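You operate a simulated robot arm through the tools that you are given. There is no shell and no other tool.

You are at the controls of a simulated robot arm. One attempt, no reset.

## Task
Plug the toaster oven in with its switch off, switch on and bake the seeded roll golden.
Fine: timer on 3, mode dial on bake, and off at the end; leave the freezer's switch alone. Where these are worked on the way, their far stop is far enough and under half their travel is too little: mode dial.

It is judged by the outcome, as a careful person would: the job done as asked, and still so three seconds after it is handed in. It fails if anything else is knocked over, pushed out of place, dropped, spilled or broken.

## Robot
A 6-joint arm with a two-finger parallel gripper, fixed in place. Base frame: the origin is at the foot of the arm, x ahead of it, y to its left, z up. Lengths are in mm, angles in rad, forces in N, time in s.
With the tool pointing down near the work surface it reaches from about 140 to 740 mm from the base axis. Its first joint turns from -2.897 to 2.897 rad. Payload 3.91 kg.
Tool frame: the origin (TCP) lies between the finger pads and is the grasp point; the fingertips stand 30 mm ahead of it; z points along the fingers, y is the line along which they close. Largest opening 110 mm; finger width 20, thickness 10; the body of the gripper, 48 by 112 mm, starts 55 mm behind the TCP.
Orientation is that of the tool frame in the base frame, as a unit quaternion [w, x, y, z]. With the fingers straight down and closing along the base's y, the tool's x points along the base's -x, its y along +y and its z along -z.

## Interface
- The arm moves only by the tool apply_moves. Its argument "rows" is a list that holds one entry, the list of rows, each a list of 7 numbers: the shift along the base's x, y, z in units of 20 mm (1.0 is 20 mm), then the turn, a rotation vector about the base's x, y, z in units of 8 degrees (1.0 is 8 degrees), then the opening, from 0 (shut) to 1 (fully open). In form: [[[dx, dy, dz, rx, ry, rz, gripper], ...]]. A call has 1 to 20 rows; each row shifts and turns the commanded pose from where the row before left it. A call with a number of a shift or a turn outside -1 to 1 is refused whole. A row lasts 0.2 s, in which the tool goes at most 50 mm and 0.15 rad; a call with a longer step from one row to the next is refused whole, and so is a gripper value outside its range. Where a pose cannot be reached the arm comes as near as it can. A force on the tool above 70 N (or 10 N above the force at the start of the call, whichever is more), or a blocked arm, ends the call early, and 0.2 s more pass. Each finger travels about 45 mm/s and halts on what it meets, pressing with about 23 N; the grip force reading is that of the motor and also rises with nothing between the fingers. The clock runs only during rows and for 0.2 s after the last one: add rows that do not move to give the fingers time. The reply holds the time, the measured pose of the TCP, the force on the tool along the base axes, the opening and the grip force, in the units named above and with some noise, with the torque about the TCP (base axes, N m) and any sound that the robot's microphone picked up.
- Cameras (640 x 400 px; columns grow to the right, rows downward): "scene" is fixed at [402, 648.1, 1860.2]; the picture's right is [-0.96, -0.28, 0.00], its down [-0.21, 0.72, -0.67] and it looks along [0.19, -0.64, -0.74] (base axes); focal length 366 px, centre (320, 200). "wrist" rides on the gripper at [71, 22, -107] in the tool frame; the picture's right is [-0.29, 0.96, 0.00], its down [-0.76, -0.23, -0.61] and it looks along [-0.58, -0.18, 0.79] (tool axes); focal length 243 px, centre (320, 200). There is no depth. A picture from a camera that has moved, and an enlarged one, comes with that camera's place and axes in the base frame and with its lens. The place of the scene camera against the robot may be out by one fixed shift of up to 18 mm in any direction.
- capture(camera): a new picture of that camera. No time passes.
- slide_trunk(by): slides the trunk up (or, below 0, down) by that many mm; the arm rides with it, the base frame stays. It gives what a move gives, with no picture.
- zoom(camera, box): a new picture of the part [left, top, right, bottom] of that camera's present view, enlarged. No time passes.
- job_done(): hands the job in; it is judged then, once.

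Nothing tells you positions but the pictures and the camera data. Unless the task says otherwise, let go and move clear before handing in.

The tools are called after ">>>" by a JSON object that holds its "fn" and its "kwargs". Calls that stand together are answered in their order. apply_moves: Moves the arm, as the interface text tells. Its arguments: {"type":"object","properties":{"rows":{"type":"array","items":{"type":"array","items":{"type":"array","items":{"type":"number"}}}}},"required":["rows"]} The other tools are called the same way: slide_trunk (by) slides the trunk up or down; capture (camera) takes a picture; zoom (camera, box) takes an enlarged picture of a part of a camera's view; job_done () hands the job in.

At the start:

```text
clock: 0.0
position: [317.5, 68.7, 1348.3]
orientation: [0.0, 0.0, 1.0, -0.001]
force: [-0.1, -0.5, -0.3]
ft_torque: [0.01, 0.0, -0.03]
gripper_width: 110.0
grasp_force: 0.2
trunk travel left (down, up): [-525.0, 65.0]
```

scene: 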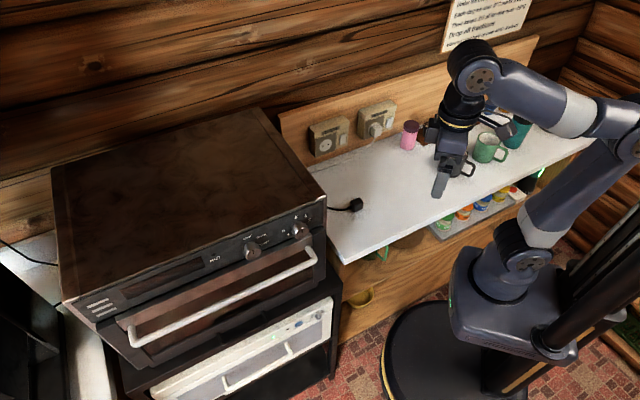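
wrist: 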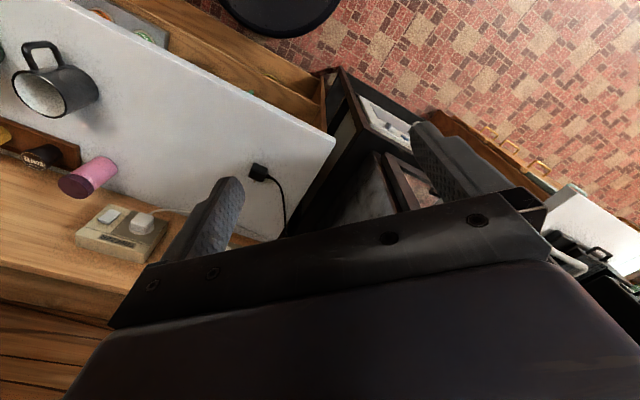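

I see a toaster oven on a cabinet to the left, two wall outlets with switches on a back board, a plug lying on the white counter, and mugs. I'll look closer before moving.

>>> {"fn": "zoom", "kwargs": {"camera": "scene", "box": [280, 80, 440, 180]}}

>>> {"fn": "zoom", "kwargs": {"camera": "scene", "box": [180, 180, 380, 305]}}

>>> {"fn": "zoom", "kwargs": {"camera": "scene", "box": [420, 0, 580, 100]}}

>>> {"fn": "zoom", "kwargs": {"camera": "scene", "box": [40, 240, 360, 400]}}

>>> {"fn": "zoom", "kwargs": {"camera": "wrist", "box": [0, 120, 320, 320]}}

```text
4.00 times, centred on (360, 130) of scene
camera zoom: at [402.0, 648.1, 1860.2], right [-0.96, -0.28, 0.0], down [-0.21, 0.72, -0.67], along [0.19, -0.64, -0.74], focal length 1463 px, centre (160, 480)
```

zoom: 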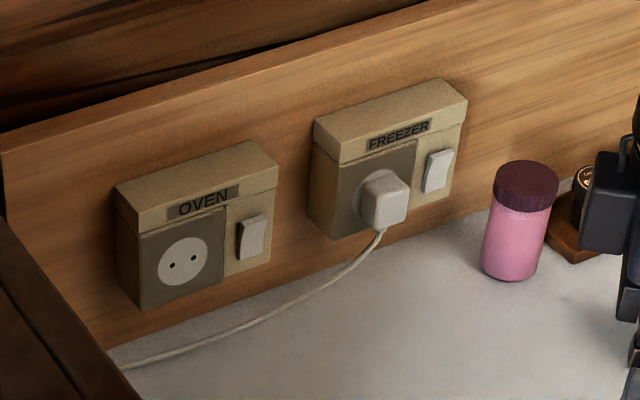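

```text
3.20 times, centred on (280, 242) of scene
camera zoom: at [402.0, 648.1, 1860.2], right [-0.96, -0.28, 0.0], down [-0.21, 0.72, -0.67], along [0.19, -0.64, -0.74], focal length 1171 px, centre (448, 64)
```

zoom: 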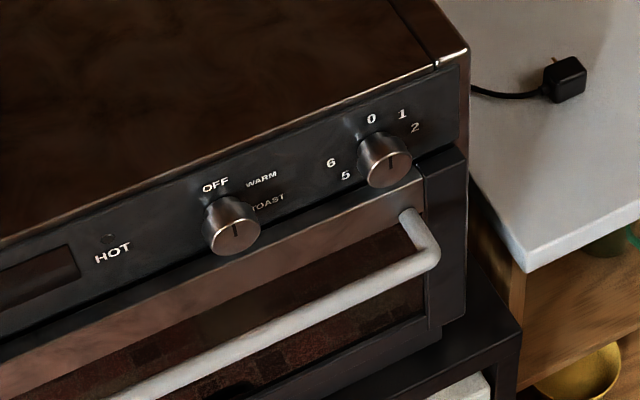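

```text
4.00 times, centred on (500, 50) of scene
camera zoom: at [402.0, 648.1, 1860.2], right [-0.96, -0.28, 0.0], down [-0.21, 0.72, -0.67], along [0.19, -0.64, -0.74], focal length 1463 px, centre (-400, 800)
```

zoom: 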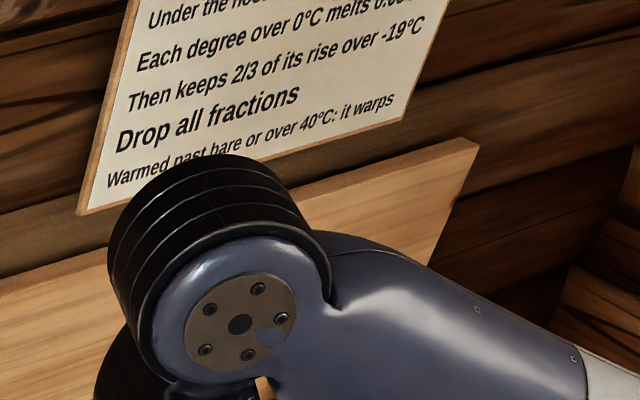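

```text
2.00 times, centred on (200, 320) of scene
camera zoom: at [402.0, 648.1, 1860.2], right [-0.96, -0.28, 0.0], down [-0.21, 0.72, -0.67], along [0.19, -0.64, -0.74], focal length 732 px, centre (560, -40)
```

zoom: 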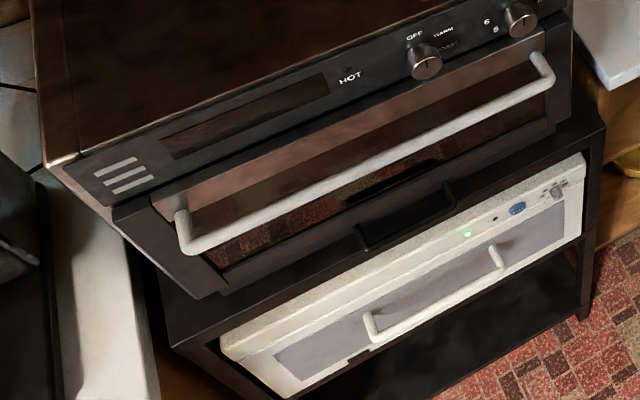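

```text
2.00 times, centred on (160, 220) of wrist
camera zoom: at [246.5, 89.5, 1457.1], right [0.29, 0.96, 0.0], down [0.76, -0.23, 0.61], along [0.58, -0.18, -0.79], focal length 485 px, centre (640, 160)
```

zoom: 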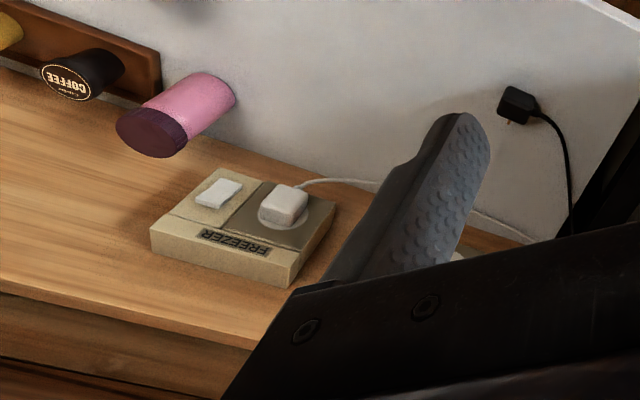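

I see the outlets (OVEN, with its switch and empty socket; FREEZER, plugged), the oven's knobs and a notice partly cut off. I'll look closely at the notice, the oven window and the counter before moving.

>>> {"fn": "zoom", "kwargs": {"camera": "scene", "box": [430, 0, 550, 75]}}

>>> {"fn": "zoom", "kwargs": {"camera": "scene", "box": [380, 90, 600, 228]}}

>>> {"fn": "zoom", "kwargs": {"camera": "scene", "box": [230, 210, 330, 272]}}

>>> {"fn": "zoom", "kwargs": {"camera": "scene", "box": [300, 110, 380, 160]}}

>>> {"fn": "zoom", "kwargs": {"camera": "wrist", "box": [320, 80, 640, 280]}}

>>> {"fn": "zoom", "kwargs": {"camera": "scene", "box": [120, 240, 340, 378]}}

```text
5.33 times, centred on (490, 38) of scene
camera zoom: at [402.0, 648.1, 1860.2], right [-0.96, -0.28, 0.0], down [-0.21, 0.72, -0.67], along [0.19, -0.64, -0.74], focal length 1951 px, centre (-587, 1067)
```

zoom: 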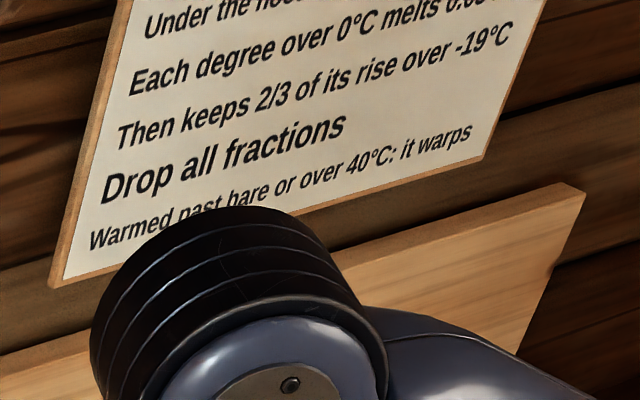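

```text
2.90 times, centred on (490, 159) of scene
camera zoom: at [402.0, 648.1, 1860.2], right [-0.96, -0.28, 0.0], down [-0.21, 0.72, -0.67], along [0.19, -0.64, -0.74], focal length 1060 px, centre (-173, 319)
```

zoom: 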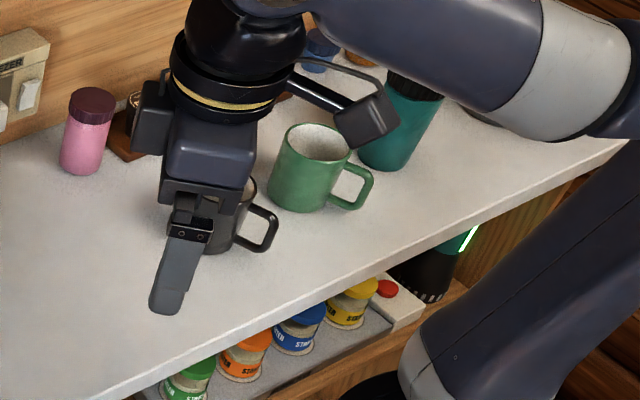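

```text
6.40 times, centred on (280, 241) of scene
camera zoom: at [402.0, 648.1, 1860.2], right [-0.96, -0.28, 0.0], down [-0.21, 0.72, -0.67], along [0.19, -0.64, -0.74], focal length 2341 px, centre (576, -62)
```

zoom: 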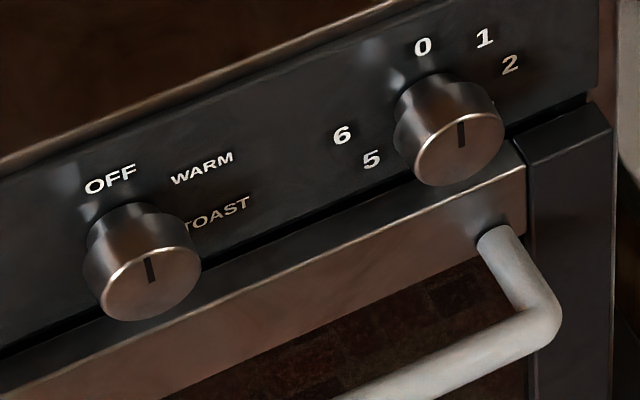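

```text
8.00 times, centred on (340, 135) of scene
camera zoom: at [402.0, 648.1, 1860.2], right [-0.96, -0.28, 0.0], down [-0.21, 0.72, -0.67], along [0.19, -0.64, -0.74], focal length 2927 px, centre (160, 720)
```

zoom: 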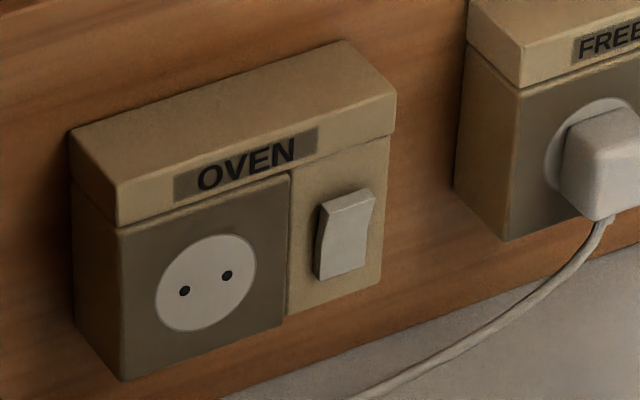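

```text
2.00 times, centred on (480, 180) of wrist
camera zoom: at [246.5, 89.5, 1457.1], right [0.29, 0.96, 0.0], down [0.76, -0.23, 0.61], along [0.58, -0.18, -0.79], focal length 485 px, centre (0, 240)
```

zoom: 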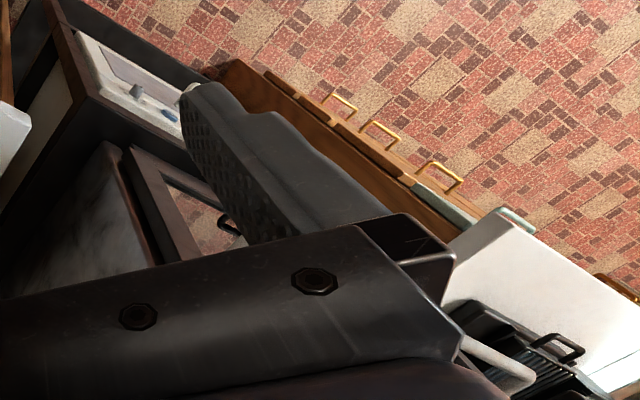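

```text
2.90 times, centred on (230, 309) of scene
camera zoom: at [402.0, 648.1, 1860.2], right [-0.96, -0.28, 0.0], down [-0.21, 0.72, -0.67], along [0.19, -0.64, -0.74], focal length 1060 px, centre (581, -116)
```

zoom: 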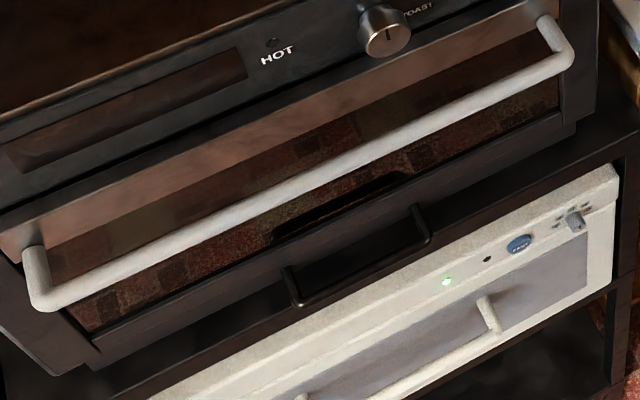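

The wall runs diagonally, about 45° to the base's x axis. The plug lies near (518, -167) on the counter and the OVEN outlet is near (670, -335). I'll lower the wrist and turn it toward the wall for a better look at both.

>>> {"fn": "apply_moves", "kwargs": {"rows": [[[0.64, -0.8, -0.93, 0, 0, -0.47, 1], [0.64, -0.8, -0.93, 0, 0, -0.47, 1], [0.64, -0.8, -0.93, 0, 0, -0.47, 1], [0.64, -0.8, -0.93, 0, 0, -0.47, 1], [0.64, -0.8, -0.93, 0, 0, -0.47, 1], [0.64, -0.8, -0.93, 0, 0, -0.47, 1], [0.64, -0.8, -0.93, 0, 0, -0.47, 1], [0.64, -0.8, -0.93, 0, 0, -0.47, 1], [0, 0, 0, 0, 0, 0, 1]]]}}

>>> {"fn": "capture", "kwargs": {"camera": "wrist"}}

>>> {"fn": "capture", "kwargs": {"camera": "scene"}}

```text
clock: 2.0
position: [421.1, -60.0, 1201.9]
orientation: [0.0, 0.26, 0.966, 0.0]
force: [-0.6, -0.6, 0.0]
ft_torque: [0.06, 0.0, -0.01]
gripper_width: 110.0
grasp_force: 0.0
trunk travel left (down, up): [-525.0, 65.0]
```

```text
taken
camera wrist: at [370.1, -6.2, 1308.1], right [0.73, 0.68, 0.0], down [0.54, -0.58, 0.61], along [0.41, -0.44, -0.79], focal length 243 px, centre (320, 200)
```

wrist: 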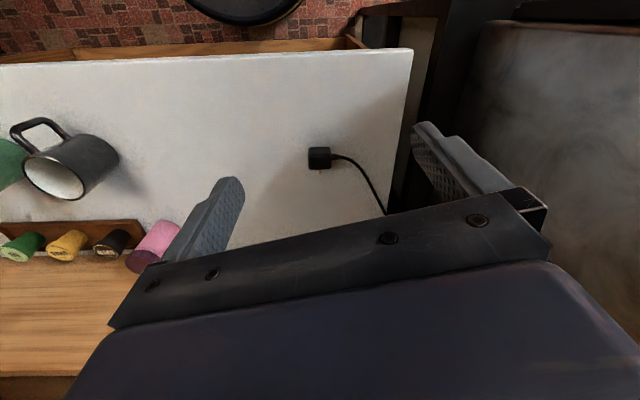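

```text
taken
```

scene: 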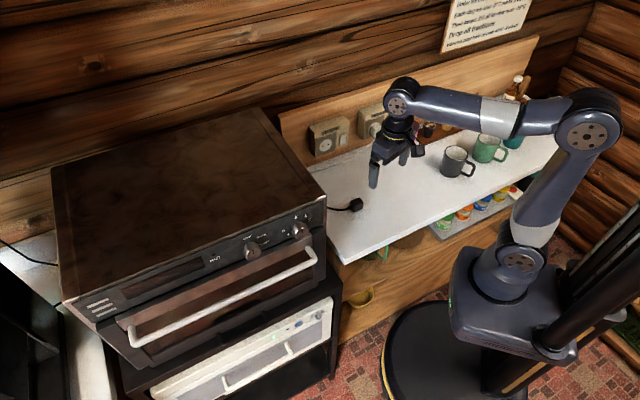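

The plug is at roughly (512, -161, 908) from two wrist views. I'll enlarge it to see its shape and which way the pins face.

>>> {"fn": "zoom", "kwargs": {"camera": "wrist", "box": [280, 130, 400, 205]}}

>>> {"fn": "zoom", "kwargs": {"camera": "scene", "box": [320, 180, 400, 230]}}

>>> {"fn": "zoom", "kwargs": {"camera": "scene", "box": [430, 0, 550, 60]}}

>>> {"fn": "zoom", "kwargs": {"camera": "scene", "box": [400, 70, 560, 200]}}

```text
5.33 times, centred on (340, 168) of wrist
camera zoom: at [370.1, -6.2, 1308.1], right [0.73, 0.68, 0.0], down [0.54, -0.58, 0.61], along [0.41, -0.44, -0.79], focal length 1294 px, centre (213, 373)
```

zoom: 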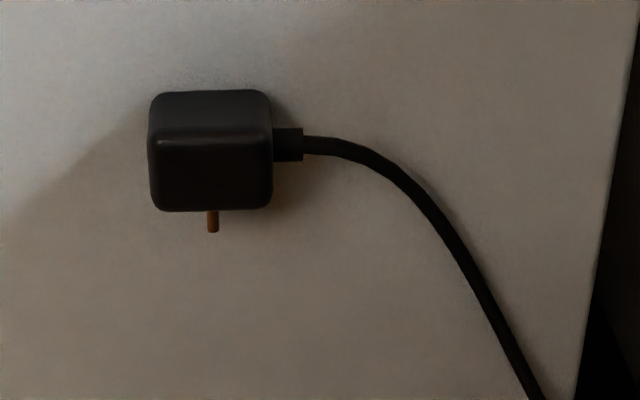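

```text
8.00 times, centred on (360, 205) of scene
camera zoom: at [402.0, 648.1, 1860.2], right [-0.96, -0.28, 0.0], down [-0.21, 0.72, -0.67], along [0.19, -0.64, -0.74], focal length 2927 px, centre (0, 160)
```

zoom: 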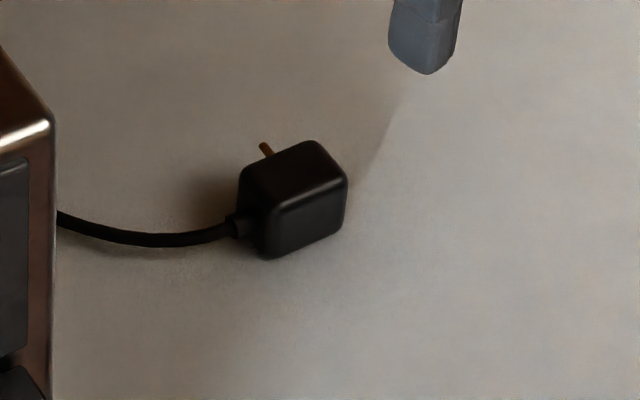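

```text
5.33 times, centred on (490, 30) of scene
camera zoom: at [402.0, 648.1, 1860.2], right [-0.96, -0.28, 0.0], down [-0.21, 0.72, -0.67], along [0.19, -0.64, -0.74], focal length 1951 px, centre (-587, 1107)
```

zoom: 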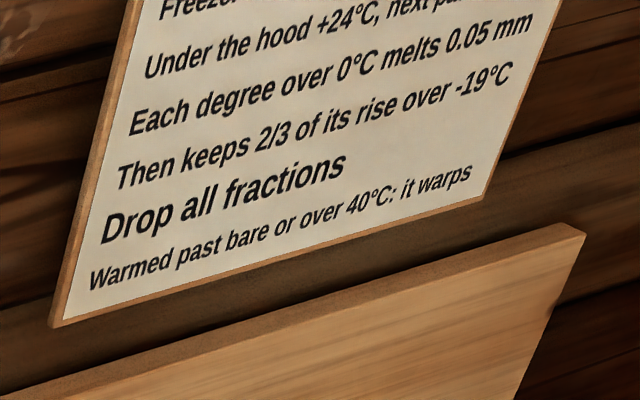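

```text
3.08 times, centred on (480, 135) of scene
camera zoom: at [402.0, 648.1, 1860.2], right [-0.96, -0.28, 0.0], down [-0.21, 0.72, -0.67], along [0.19, -0.64, -0.74], focal length 1126 px, centre (-172, 400)
```

zoom: 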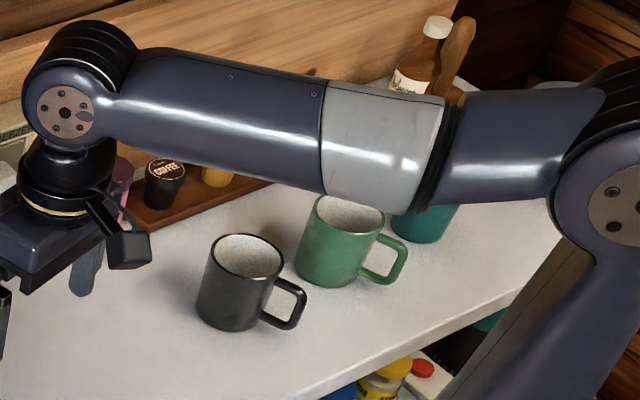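

The notice concerns the freezer, so it doesn't apply here. The plug lies with its pins toward the wall, one above the other, and its cord toward the oven, so it needs a 90° roll before insertion. Next I'll tilt the wrist toward the wall to see the outlets and switches squarely.

>>> {"fn": "apply_moves", "kwargs": {"rows": [[[0.27, -0.28, -0.6, 0, 0, -0.97, 1], [0.27, -0.28, -0.6, 0, 0, -0.97, 1], [0.27, -0.28, -0.6, -0.67, -0.66, 0, 1], [0.27, -0.28, -0.6, -0.67, -0.66, 0, 1], [0.27, -0.28, -0.6, -0.67, -0.66, 0, 1], [0.27, -0.28, -0.6, -0.67, -0.66, 0, 1], [0.27, -0.28, -0.6, -0.67, -0.66, 0, 1], [0.27, -0.28, -0.6, -0.67, -0.66, 0, 1], [0.27, -0.28, -0.6, 0, 0, 0, 1], [0, 0, 0, 0, 0, 0, 1]]]}}

>>> {"fn": "capture", "kwargs": {"camera": "wrist"}}

>>> {"fn": "capture", "kwargs": {"camera": "scene"}}

```text
clock: 4.2
position: [468.2, -110.2, 1092.7]
orientation: [0.355, 0.357, 0.851, -0.148]
force: [0.2, 0.0, -0.4]
ft_torque: [-0.01, -0.02, -0.04]
gripper_width: 109.8
grasp_force: 0.0
trunk travel left (down, up): [-525.0, 65.0]
```

```text
taken
camera wrist: at [395.7, -5.7, 1117.8], right [0.83, 0.52, 0.21], down [-0.09, -0.24, 0.97], along [0.56, -0.82, -0.15], focal length 243 px, centre (320, 200)
```

wrist: 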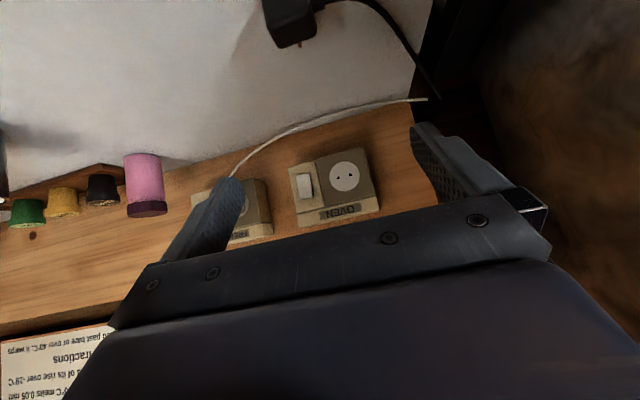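

```text
taken
```

scene: 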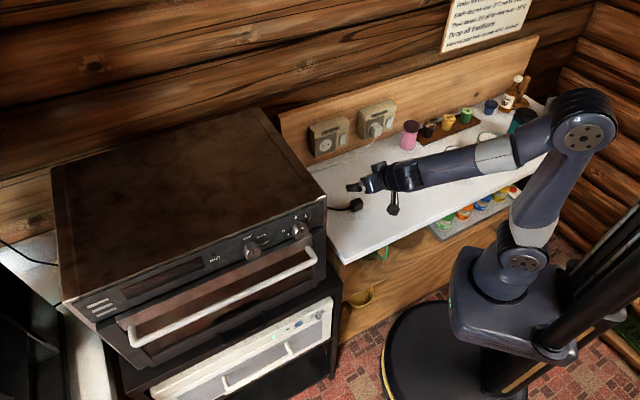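

>>> {"fn": "zoom", "kwargs": {"camera": "wrist", "box": [220, 120, 420, 245]}}

>>> {"fn": "zoom", "kwargs": {"camera": "wrist", "box": [220, 0, 460, 150]}}

>>> {"fn": "zoom", "kwargs": {"camera": "scene", "box": [320, 150, 440, 225]}}

>>> {"fn": "zoom", "kwargs": {"camera": "scene", "box": [300, 90, 420, 165]}}

```text
3.20 times, centred on (320, 182) of wrist
camera zoom: at [395.7, -5.7, 1117.8], right [0.83, 0.52, 0.21], down [-0.09, -0.24, 0.97], along [0.56, -0.82, -0.15], focal length 776 px, centre (320, 256)
```

zoom: 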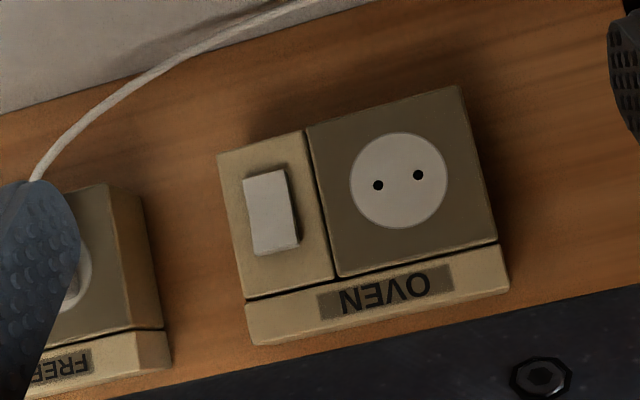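

```text
2.67 times, centred on (340, 75) of wrist
camera zoom: at [395.7, -5.7, 1117.8], right [0.83, 0.52, 0.21], down [-0.09, -0.24, 0.97], along [0.56, -0.82, -0.15], focal length 647 px, centre (267, 533)
```

zoom: 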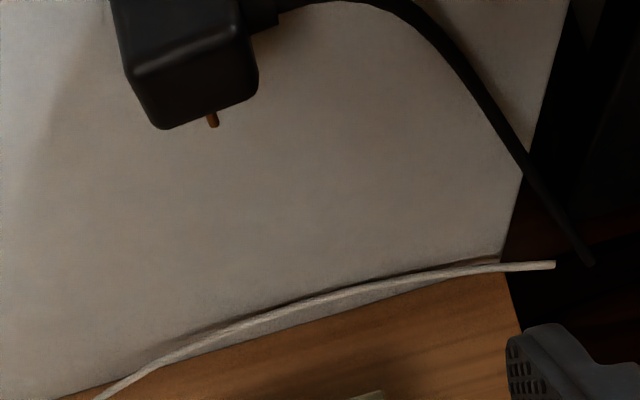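

```text
5.33 times, centred on (380, 188) of scene
camera zoom: at [402.0, 648.1, 1860.2], right [-0.96, -0.28, 0.0], down [-0.21, 0.72, -0.67], along [0.19, -0.64, -0.74], focal length 1951 px, centre (0, 267)
```

zoom: 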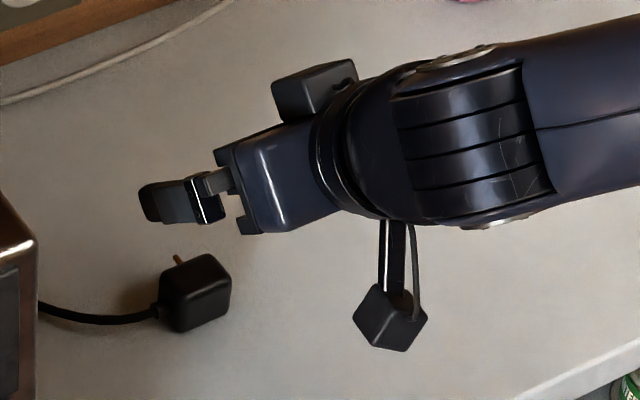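

```text
5.33 times, centred on (360, 128) of scene
camera zoom: at [402.0, 648.1, 1860.2], right [-0.96, -0.28, 0.0], down [-0.21, 0.72, -0.67], along [0.19, -0.64, -0.74], focal length 1951 px, centre (107, 587)
```

zoom: 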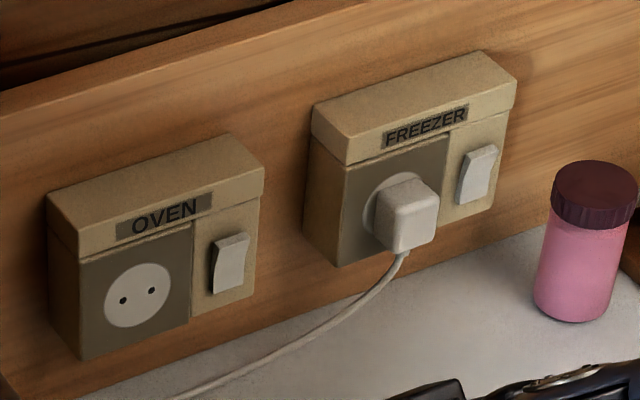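

I see both outlets clearly now. I'll enlarge the two rockers to compare their positions, and read the hole positions.

>>> {"fn": "zoom", "kwargs": {"camera": "wrist", "box": [284, 140, 380, 230]}}

>>> {"fn": "zoom", "kwargs": {"camera": "scene", "box": [332, 125, 356, 150]}}

>>> {"fn": "zoom", "kwargs": {"camera": "scene", "box": [380, 110, 404, 135]}}

```text
4.44 times, centred on (332, 185) of wrist
camera zoom: at [395.7, -5.7, 1117.8], right [0.83, 0.52, 0.21], down [-0.09, -0.24, 0.97], along [0.56, -0.82, -0.15], focal length 1078 px, centre (267, 267)
```

zoom: 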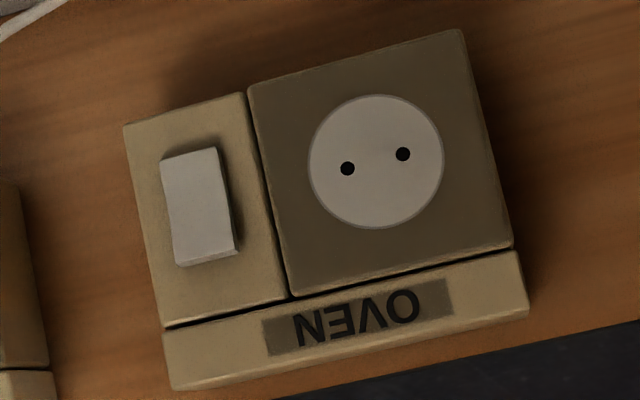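

```text
16.00 times, centred on (344, 138) of scene
camera zoom: at [402.0, 648.1, 1860.2], right [-0.96, -0.28, 0.0], down [-0.21, 0.72, -0.67], along [0.19, -0.64, -0.74], focal length 5853 px, centre (-64, 1200)
```

zoom: 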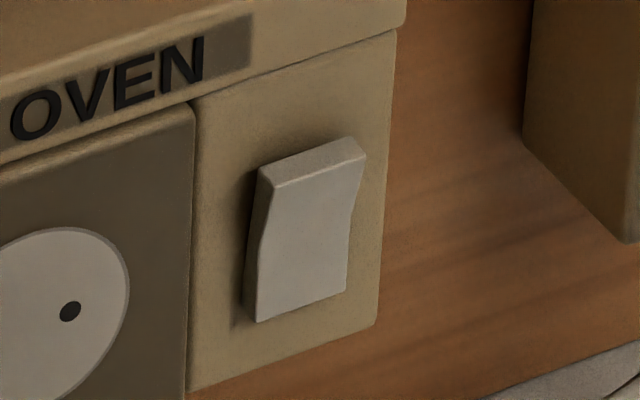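

```text
16.00 times, centred on (392, 122) of scene
camera zoom: at [402.0, 648.1, 1860.2], right [-0.96, -0.28, 0.0], down [-0.21, 0.72, -0.67], along [0.19, -0.64, -0.74], focal length 5853 px, centre (-832, 1440)
```

zoom: 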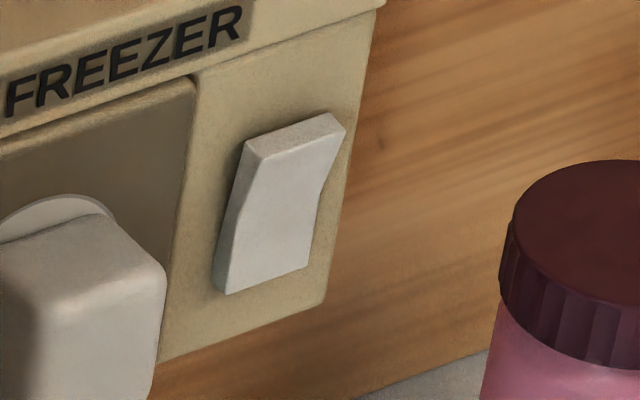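

I need to know whether the OVEN rocker is off. I'll zoom hard on both rockers from the wrist camera.

>>> {"fn": "zoom", "kwargs": {"camera": "wrist", "box": [288, 160, 328, 210]}}

>>> {"fn": "apply_moves", "kwargs": {"rows": [[[-0.7, -0.7, 0, 0, 0, 0, 1], [-0.7, -0.7, 0, 0, 0, 0, 1], [-0.7, -0.7, 0, 0, 0, 0, 1], [-0.7, -0.7, 0, 0, 0, 0, 1], [0, 0, 0, 0, 0, 0, 1]]]}}

>>> {"fn": "capture", "kwargs": {"camera": "wrist"}}

```text
8.00 times, centred on (308, 185) of wrist
camera zoom: at [395.7, -5.7, 1117.8], right [0.83, 0.52, 0.21], down [-0.09, -0.24, 0.97], along [0.56, -0.82, -0.15], focal length 1941 px, centre (416, 320)
```

zoom: 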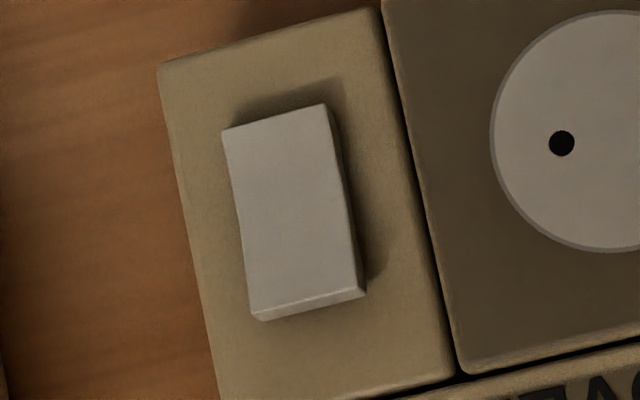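

```text
clock: 5.4
position: [411.9, -164.8, 1093.5]
orientation: [0.353, 0.358, 0.852, -0.147]
force: [-0.3, -0.3, -0.1]
ft_torque: [-0.01, -0.03, 0.03]
gripper_width: 110.1
grasp_force: 0.1
trunk travel left (down, up): [-525.0, 65.0]
```

```text
taken
camera wrist: at [339.6, -60.7, 1118.2], right [0.83, 0.52, 0.21], down [-0.09, -0.24, 0.97], along [0.56, -0.82, -0.15], focal length 243 px, centre (320, 200)
```

wrist: 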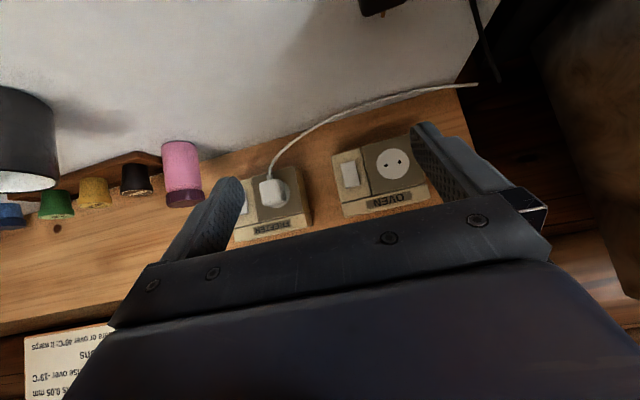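

I'll shift a little further so the freezer's rocker is clear of the finger for comparison.

>>> {"fn": "apply_moves", "kwargs": {"rows": [[[-0.7, -0.7, 0, 0, 0, 0, 1], [-0.7, -0.7, 0, 0, 0, 0, 1], [-0.7, -0.7, 0, 0, 0, 0, 1], [-0.7, -0.7, 0, 0, 0, 0, 1], [0, 0, 0, 0, 0, 0, 1]]]}}

>>> {"fn": "zoom", "kwargs": {"camera": "wrist", "box": [220, 130, 420, 255]}}

```text
clock: 6.6
position: [356.1, -222.8, 1091.8]
orientation: [0.355, 0.359, 0.851, -0.149]
force: [-0.1, 0.0, 0.3]
ft_torque: [0.03, 0.03, 0.02]
gripper_width: 110.2
grasp_force: 0.2
trunk travel left (down, up): [-525.0, 65.0]
```

```text
3.20 times, centred on (320, 192) of wrist
camera zoom: at [282.6, -118.3, 1117.6], right [0.83, 0.52, 0.21], down [-0.09, -0.24, 0.97], along [0.56, -0.82, -0.15], focal length 776 px, centre (320, 224)
```

zoom: 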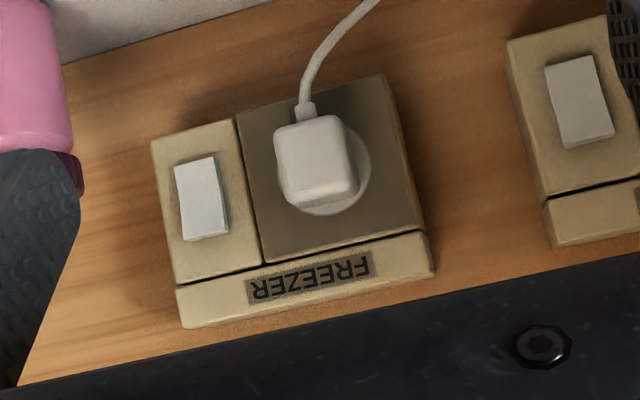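

>>> {"fn": "zoom", "kwargs": {"camera": "wrist", "box": [264, 164, 304, 214]}}

>>> {"fn": "zoom", "kwargs": {"camera": "wrist", "box": [376, 132, 416, 182]}}

```text
8.00 times, centred on (284, 189) of wrist
camera zoom: at [282.6, -118.3, 1117.6], right [0.83, 0.52, 0.21], down [-0.09, -0.24, 0.97], along [0.56, -0.82, -0.15], focal length 1941 px, centre (608, 288)
```

zoom: 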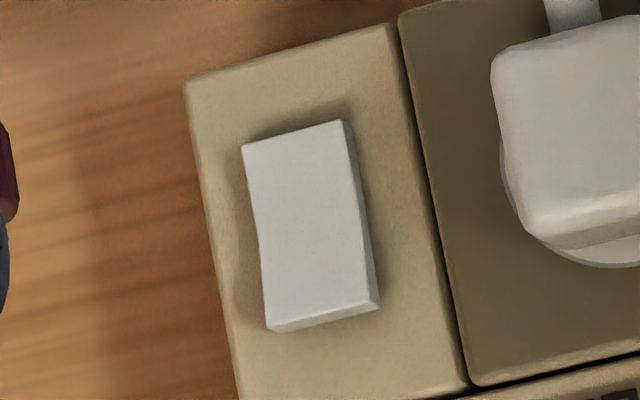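

```text
8.00 times, centred on (396, 157) of wrist
camera zoom: at [282.6, -118.3, 1117.6], right [0.83, 0.52, 0.21], down [-0.09, -0.24, 0.97], along [0.56, -0.82, -0.15], focal length 1941 px, centre (-288, 544)
```

zoom: 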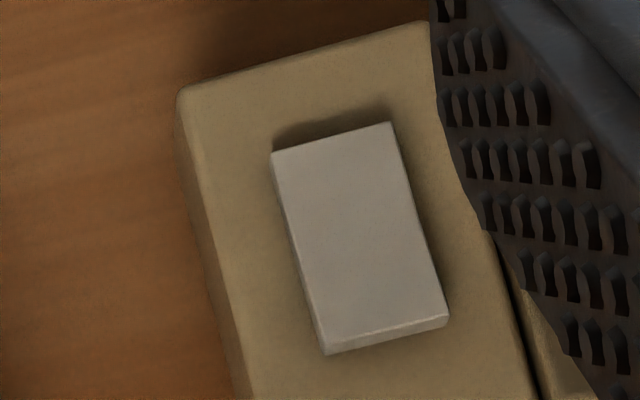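

The two rockers look alike in shape, which matters because the freezer is on. I'll zoom further from both cameras to compare.

>>> {"fn": "zoom", "kwargs": {"camera": "scene", "box": [338, 130, 350, 147]}}

>>> {"fn": "zoom", "kwargs": {"camera": "scene", "box": [385, 113, 397, 130]}}

>>> {"fn": "zoom", "kwargs": {"camera": "scene", "box": [225, 300, 335, 370]}}

```text
16.00 times, centred on (344, 138) of scene
camera zoom: at [402.0, 648.1, 1860.2], right [-0.96, -0.28, 0.0], down [-0.21, 0.72, -0.67], along [0.19, -0.64, -0.74], focal length 5853 px, centre (-64, 1184)
```

zoom: 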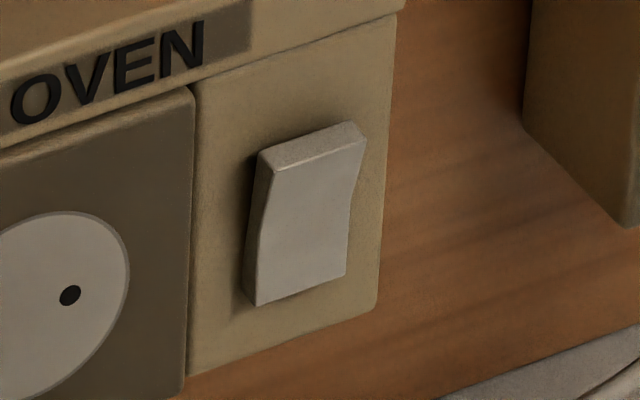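

```text
16.00 times, centred on (391, 122) of scene
camera zoom: at [402.0, 648.1, 1860.2], right [-0.96, -0.28, 0.0], down [-0.21, 0.72, -0.67], along [0.19, -0.64, -0.74], focal length 5853 px, centre (-816, 1456)
```

zoom: 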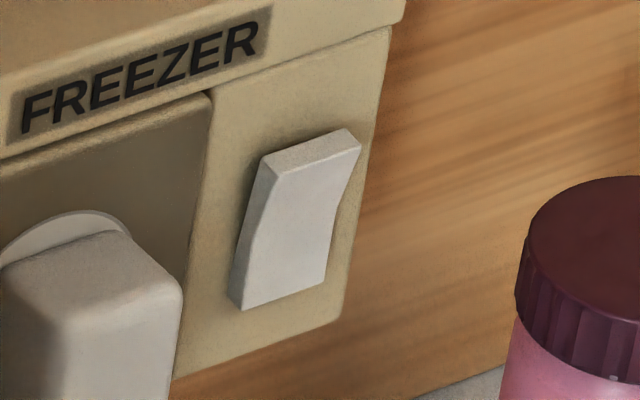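

```text
5.71 times, centred on (280, 335) of scene
camera zoom: at [402.0, 648.1, 1860.2], right [-0.96, -0.28, 0.0], down [-0.21, 0.72, -0.67], along [0.19, -0.64, -0.74], focal length 2090 px, centre (549, -571)
```

zoom: 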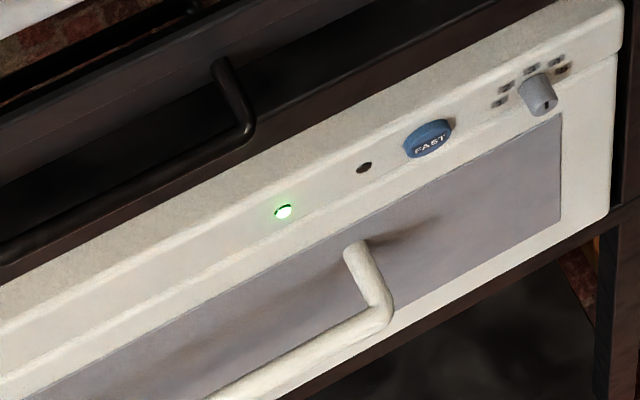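

Both rockers stand the same way, with the top out and the bottom pressed in. The freezer's LED is lit, so the OVEN switch is also on and must go off first. From the wrist views the oven rocker is near (603, -350, 1031) and the socket near (657, -305, 1029). I'll point the closed gripper at the wall in front of the upper half of the rocker.

>>> {"fn": "apply_moves", "kwargs": {"rows": [[[0.8, -0.26, -0.2, -0.67, -0.66, 0, 0.5], [0.8, -0.26, -0.2, -0.67, -0.66, 0, 0], [0.8, -0.26, -0.2, -0.67, -0.66, 0, 0], [0.8, -0.26, -0.2, -0.67, -0.66, 0, 0], [0.8, -0.26, -0.2, -0.67, -0.66, 0, 0], [0.8, -0.26, -0.2, -0.67, -0.66, 0, 0], [0.8, -0.26, -0.2, 0, 0, 0, 0], [0.8, -0.26, -0.2, 0, 0, 0, 0], [0.8, -0.26, -0.2, 0, 0, 0, 0], [0.8, -0.26, -0.2, 0, 0, 0, 0], [0.8, -0.26, -0.2, 0, 0, 0, 0], [0.8, -0.26, -0.2, 0, 0, 0, 0], [0, 0, 0, 0, 0, 0, 0]]]}}

>>> {"fn": "capture", "kwargs": {"camera": "wrist"}}

>>> {"fn": "zoom", "kwargs": {"camera": "scene", "box": [280, 90, 440, 190]}}

```text
clock: 9.4
position: [527.7, -285.7, 1047.6]
orientation: [0.607, 0.301, 0.684, -0.269]
force: [0.5, -0.1, 0.9]
ft_torque: [0.04, 0.01, 0.01]
gripper_width: 0.0
grasp_force: 22.9
out of reach, approached as far as the arm can: row 1, 2
trunk travel left (down, up): [-525.0, 65.0]
```

```text
taken
camera wrist: at [466.4, -187.1, 989.4], right [0.73, 0.62, 0.29], down [-0.51, 0.22, 0.83], along [0.45, -0.75, 0.48], focal length 243 px, centre (320, 200)
```

wrist: 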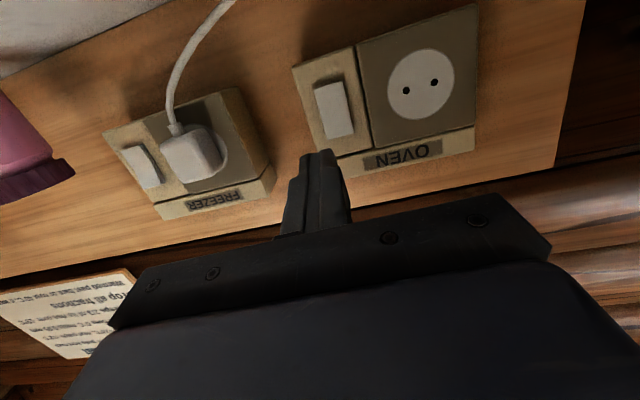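

```text
4.00 times, centred on (360, 140) of scene
camera zoom: at [402.0, 648.1, 1860.2], right [-0.96, -0.28, 0.0], down [-0.21, 0.72, -0.67], along [0.19, -0.64, -0.74], focal length 1463 px, centre (160, 440)
```

zoom: 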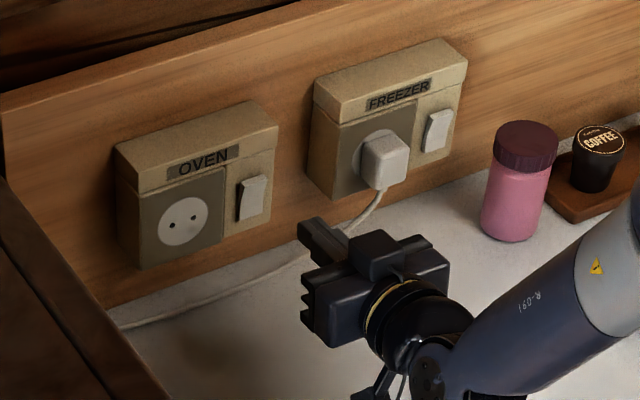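

The tool now faces the wall just in front of the rocker, and the two rockers put the wall at 44.4°. I'll square up the tool and move closer before pressing.

>>> {"fn": "apply_moves", "kwargs": {"rows": [[[0.65, -0.45, -0.08, -0.3, -0.3, 0.13, 0], [0.65, -0.45, -0.08, -0.3, -0.3, 0.12, 0], [0.65, -0.45, -0.08, 0, 0, 0, 0], [0, 0, 0, 0, 0, 0, 0]]]}}

>>> {"fn": "capture", "kwargs": {"camera": "wrist"}}

>>> {"fn": "zoom", "kwargs": {"camera": "scene", "box": [300, 110, 380, 160]}}

```text
clock: 10.4
position: [566.6, -313.3, 1044.2]
orientation: [0.651, 0.275, 0.652, -0.273]
force: [1.3, -0.1, -0.3]
ft_torque: [0.01, 0.01, 0.01]
gripper_width: 0.0
grasp_force: 22.7
trunk travel left (down, up): [-525.0, 65.0]
```

```text
taken
camera wrist: at [507.4, -221.2, 971.4], right [0.68, 0.67, 0.29], down [-0.59, 0.27, 0.76], along [0.43, -0.69, 0.58], focal length 243 px, centre (320, 200)
```

wrist: 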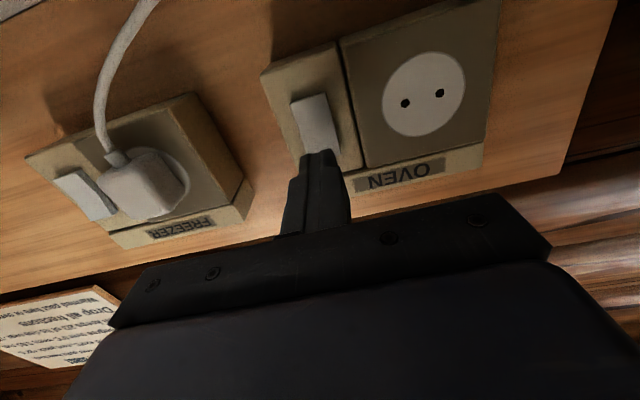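

```text
8.00 times, centred on (340, 135) of scene
camera zoom: at [402.0, 648.1, 1860.2], right [-0.96, -0.28, 0.0], down [-0.21, 0.72, -0.67], along [0.19, -0.64, -0.74], focal length 2927 px, centre (160, 720)
```

zoom: 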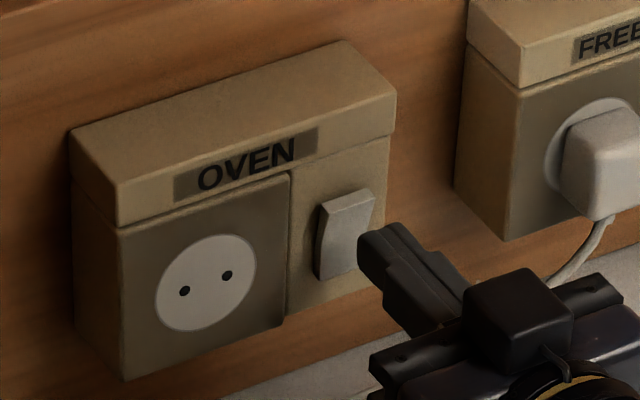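

The tool is square to the wall, with the fingertips about 18 mm short of the rocker's upper half. I'll press in small steps.

>>> {"fn": "apply_moves", "kwargs": {"rows": [[[0.175, -0.179, 0, 0, 0, 0, 0], [0.175, -0.179, 0, 0, 0, 0, 0], [0.105, -0.107, 0, 0, 0, 0, 0], [0.105, -0.107, 0, 0, 0, 0, 0], [0.07, -0.071, 0, 0, 0, 0, 0], [0.07, -0.071, 0, 0, 0, 0, 0], [0.07, -0.071, 0, 0, 0, 0, 0]]]}}

>>> {"fn": "zoom", "kwargs": {"camera": "scene", "box": [300, 110, 380, 160]}}

```text
clock: 12.0
position: [582.0, -326.0, 1043.5]
orientation: [0.651, 0.275, 0.652, -0.274]
force: [-18.5, 13.1, 2.2]
ft_torque: [0.15, 0.07, -0.08]
gripper_width: 0.4
grasp_force: 23.2
trunk travel left (down, up): [-525.0, 65.0]
```

```text
8.00 times, centred on (340, 135) of scene
camera zoom: at [402.0, 648.1, 1860.2], right [-0.96, -0.28, 0.0], down [-0.21, 0.72, -0.67], along [0.19, -0.64, -0.74], focal length 2927 px, centre (160, 720)
```

zoom: 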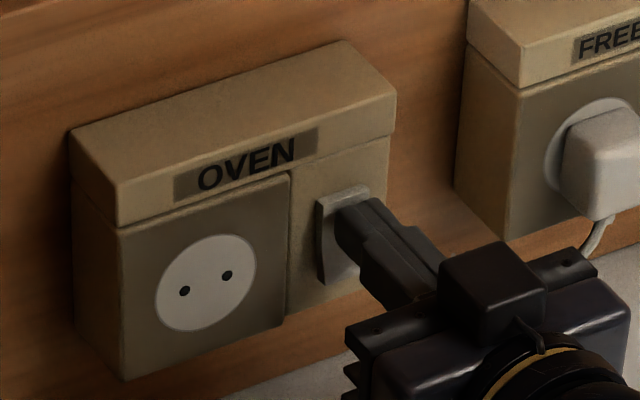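

Contact at about 22 N and no click yet. I'll push a bit further.

>>> {"fn": "apply_moves", "kwargs": {"rows": [[[0.07, -0.071, 0, 0, 0, 0, 0], [0.07, -0.071, 0, 0, 0, 0, 0], [0.07, -0.071, 0, 0, 0, 0, 0]]]}}

>>> {"fn": "zoom", "kwargs": {"camera": "scene", "box": [300, 110, 380, 160]}}

```text
clock: 12.8
position: [581.2, -327.0, 1043.3]
orientation: [0.649, 0.274, 0.655, -0.273]
force: [-41.0, 40.3, 13.5]
ft_torque: [0.63, -0.34, -0.05]
gripper_width: 0.0
grasp_force: 23.0
trunk travel left (down, up): [-525.0, 65.0]
stopped in row 3: the force on the tool passed its limit at 73 N (the readings are from after the stop); the commanded pose is now the measured one
```

```text
8.00 times, centred on (340, 135) of scene
camera zoom: at [402.0, 648.1, 1860.2], right [-0.96, -0.28, 0.0], down [-0.21, 0.72, -0.67], along [0.19, -0.64, -0.74], focal length 2927 px, centre (160, 720)
```

zoom: 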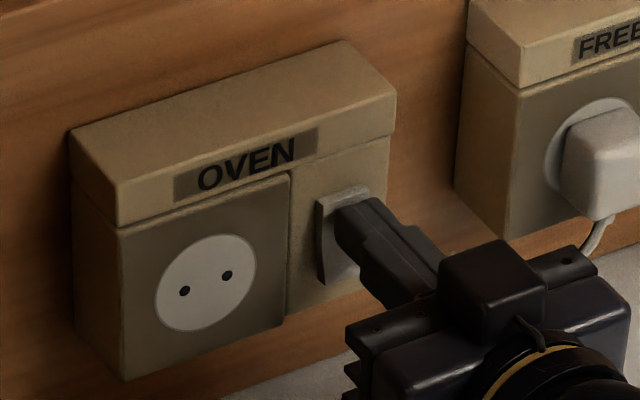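

The force limit was reached with no click heard. I'll back off and inspect the rocker.

>>> {"fn": "apply_moves", "kwargs": {"rows": [[[-0.35, 0.357, 0, 0, 0, 0, 0], [-0.7, 0.714, 0, 0, 0, 0, 0], [-0.7, 0.714, 0, 0, 0, 0, 0], [0, 0, 0, 0, 0, 0, 0]]]}}

>>> {"fn": "zoom", "kwargs": {"camera": "wrist", "box": [240, 20, 480, 170]}}

>>> {"fn": "zoom", "kwargs": {"camera": "scene", "box": [324, 125, 364, 150]}}

```text
clock: 13.8
position: [549.8, -294.7, 1039.9]
orientation: [0.648, 0.276, 0.656, -0.273]
force: [0.2, 0.9, 1.0]
ft_torque: [0.01, 0.01, -0.01]
gripper_width: 0.0
grasp_force: 23.4
trunk travel left (down, up): [-525.0, 65.0]
```

```text
2.67 times, centred on (360, 95) of wrist
camera zoom: at [489.8, -203.4, 969.5], right [0.69, 0.67, 0.29], down [-0.58, 0.27, 0.77], along [0.44, -0.7, 0.57], focal length 647 px, centre (213, 480)
```

zoom: 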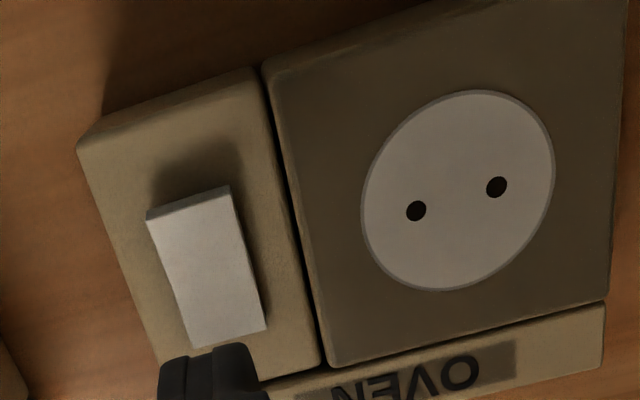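

```text
16.00 times, centred on (344, 138) of scene
camera zoom: at [402.0, 648.1, 1860.2], right [-0.96, -0.28, 0.0], down [-0.21, 0.72, -0.67], along [0.19, -0.64, -0.74], focal length 5853 px, centre (-64, 1200)
```

zoom: 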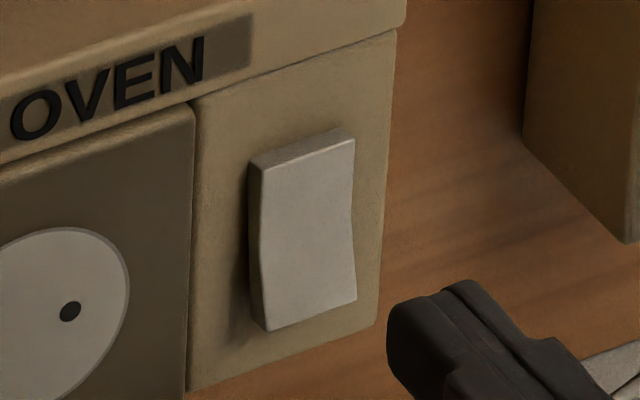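

The rocker has flipped: the bottom now stands out, the opposite of the freezer's, so the oven socket is off. Now for the plug. I'll back away and take a 45° tilted pose above and behind it with the fingers open about 66 mm.

>>> {"fn": "apply_moves", "kwargs": {"rows": [[[-0.5, 0.9, 0, 0, 0, 0, 0.3], [-0.485, 0.98, -0.1, 0.67, 0.656, 0, 0.6], [-0.485, 0.98, -0.1, 0.67, 0.656, 0, 0.6], [-0.485, 0.98, -0.1, 0.67, 0.656, 0, 0.6], [-0.485, 0.98, -0.1, 0.67, 0.656, 0, 0.6], [-0.485, 0.98, -0.1, 0.67, 0.656, 0, 0.6], [-0.485, 0.98, -0.1, 0.67, 0.656, 0, 0.6], [-0.485, 0.98, -0.1, 0, 0, 0, 0.6], [-0.485, 0.98, -0.1, 0, 0, 0, 0.6], [-0.485, 0.98, -0.1, 0, 0, 0, 0.6], [0, 0, 0, 0, 0, 0, 0.6]]]}}

>>> {"fn": "capture", "kwargs": {"camera": "wrist"}}

>>> {"fn": "zoom", "kwargs": {"camera": "scene", "box": [320, 150, 440, 225]}}

```text
clock: 16.2
position: [453.9, -102.9, 1020.4]
orientation: [0.347, 0.358, 0.854, -0.146]
force: [0.9, 0.6, -0.8]
ft_torque: [0.03, 0.02, -0.02]
gripper_width: 66.0
grasp_force: 0.0
trunk travel left (down, up): [-525.0, 65.0]
```

```text
taken
camera wrist: at [380.9, 2.4, 1047.2], right [0.83, 0.52, 0.2], down [-0.08, -0.25, 0.97], along [0.55, -0.82, -0.16], focal length 243 px, centre (320, 200)
```

wrist: 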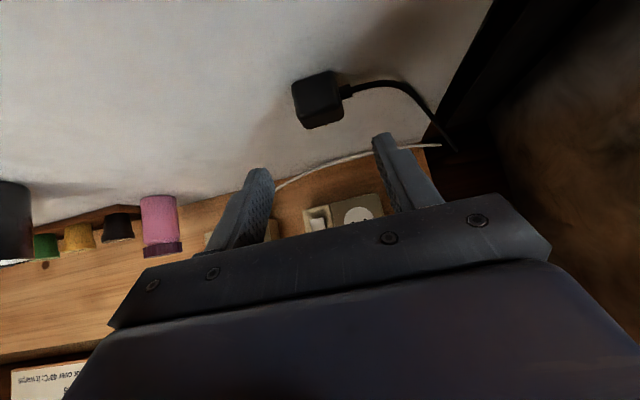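

```text
5.33 times, centred on (380, 188) of scene
camera zoom: at [402.0, 648.1, 1860.2], right [-0.96, -0.28, 0.0], down [-0.21, 0.72, -0.67], along [0.19, -0.64, -0.74], focal length 1951 px, centre (0, 267)
```

zoom: 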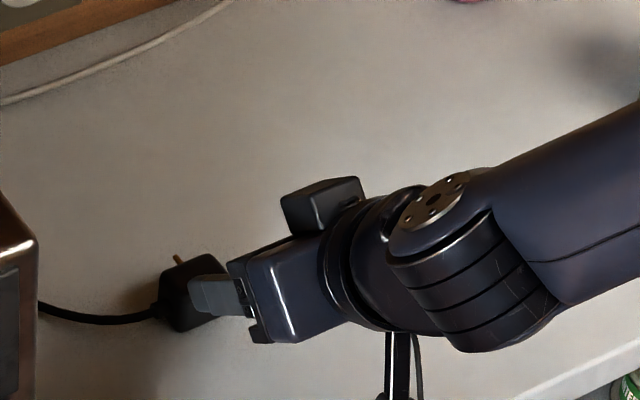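

>>> {"fn": "zoom", "kwargs": {"camera": "wrist", "box": [260, 50, 420, 150]}}

```text
4.00 times, centred on (340, 100) of wrist
camera zoom: at [380.9, 2.4, 1047.2], right [0.83, 0.52, 0.2], down [-0.08, -0.25, 0.97], along [0.55, -0.82, -0.16], focal length 970 px, centre (240, 600)
```

zoom: 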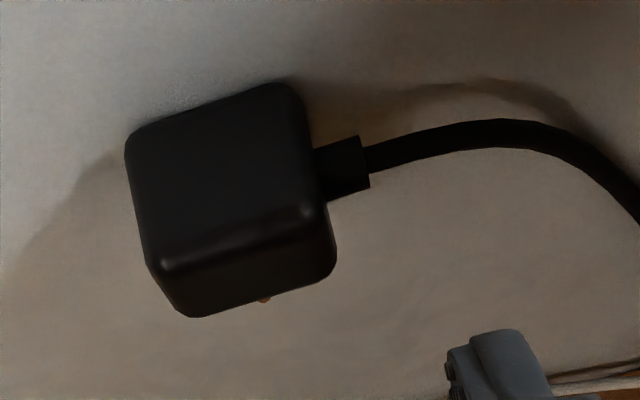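

The views agree: the plug body is about 40 × 26 × 37 mm, centred near (508, -157, 921), with the cord stub in the middle of its oven-side face. I'll grip the top-rear corner, clear of the stub, and approach at 45°.

>>> {"fn": "apply_moves", "kwargs": {"rows": [[[0.4525, -0.3925, -0.985, 0, 0, 0, 0.6], [0.4525, -0.3925, -0.985, 0, 0, 0, 0.6], [0.2474, -0.2526, -0.3536, 0, 0, 0, 0.6], [0.2474, -0.2526, -0.3536, 0, 0, 0, 0.6], [0.2474, -0.2526, -0.3536, 0, 0, 0, 0.6], [0.2474, -0.2526, -0.3536, 0, 0, 0, 0.6], [0, 0, 0, 0, 0, 0, 0.6]]]}}

>>> {"fn": "capture", "kwargs": {"camera": "wrist"}}

>>> {"fn": "zoom", "kwargs": {"camera": "scene", "box": [320, 175, 400, 225]}}

```text
clock: 17.8
position: [490.6, -137.4, 951.9]
orientation: [0.347, 0.358, 0.854, -0.146]
force: [-0.2, 1.4, 0.5]
ft_torque: [-0.01, -0.01, -0.01]
gripper_width: 65.9
grasp_force: 0.1
trunk travel left (down, up): [-525.0, 65.0]
```

```text
taken
camera wrist: at [417.6, -33.4, 979.8], right [0.83, 0.52, 0.2], down [-0.08, -0.25, 0.97], along [0.55, -0.82, -0.16], focal length 243 px, centre (320, 200)
```

wrist: 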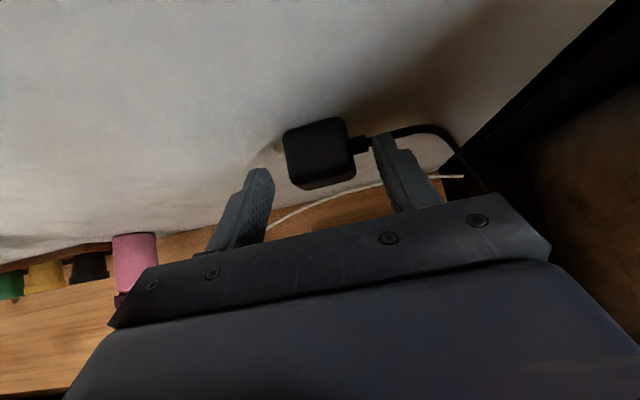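

```text
8.00 times, centred on (360, 200) of scene
camera zoom: at [402.0, 648.1, 1860.2], right [-0.96, -0.28, 0.0], down [-0.21, 0.72, -0.67], along [0.19, -0.64, -0.74], focal length 2927 px, centre (0, 200)
```

zoom: 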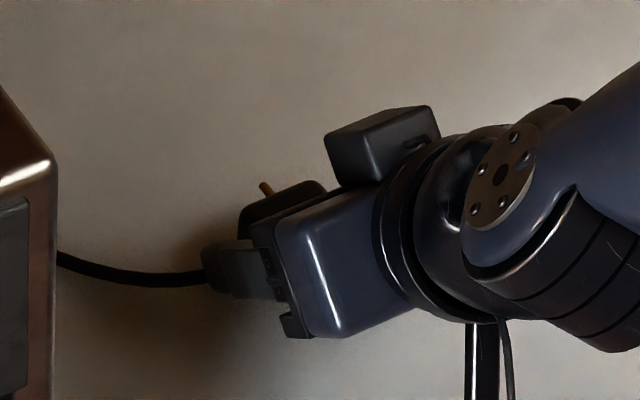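

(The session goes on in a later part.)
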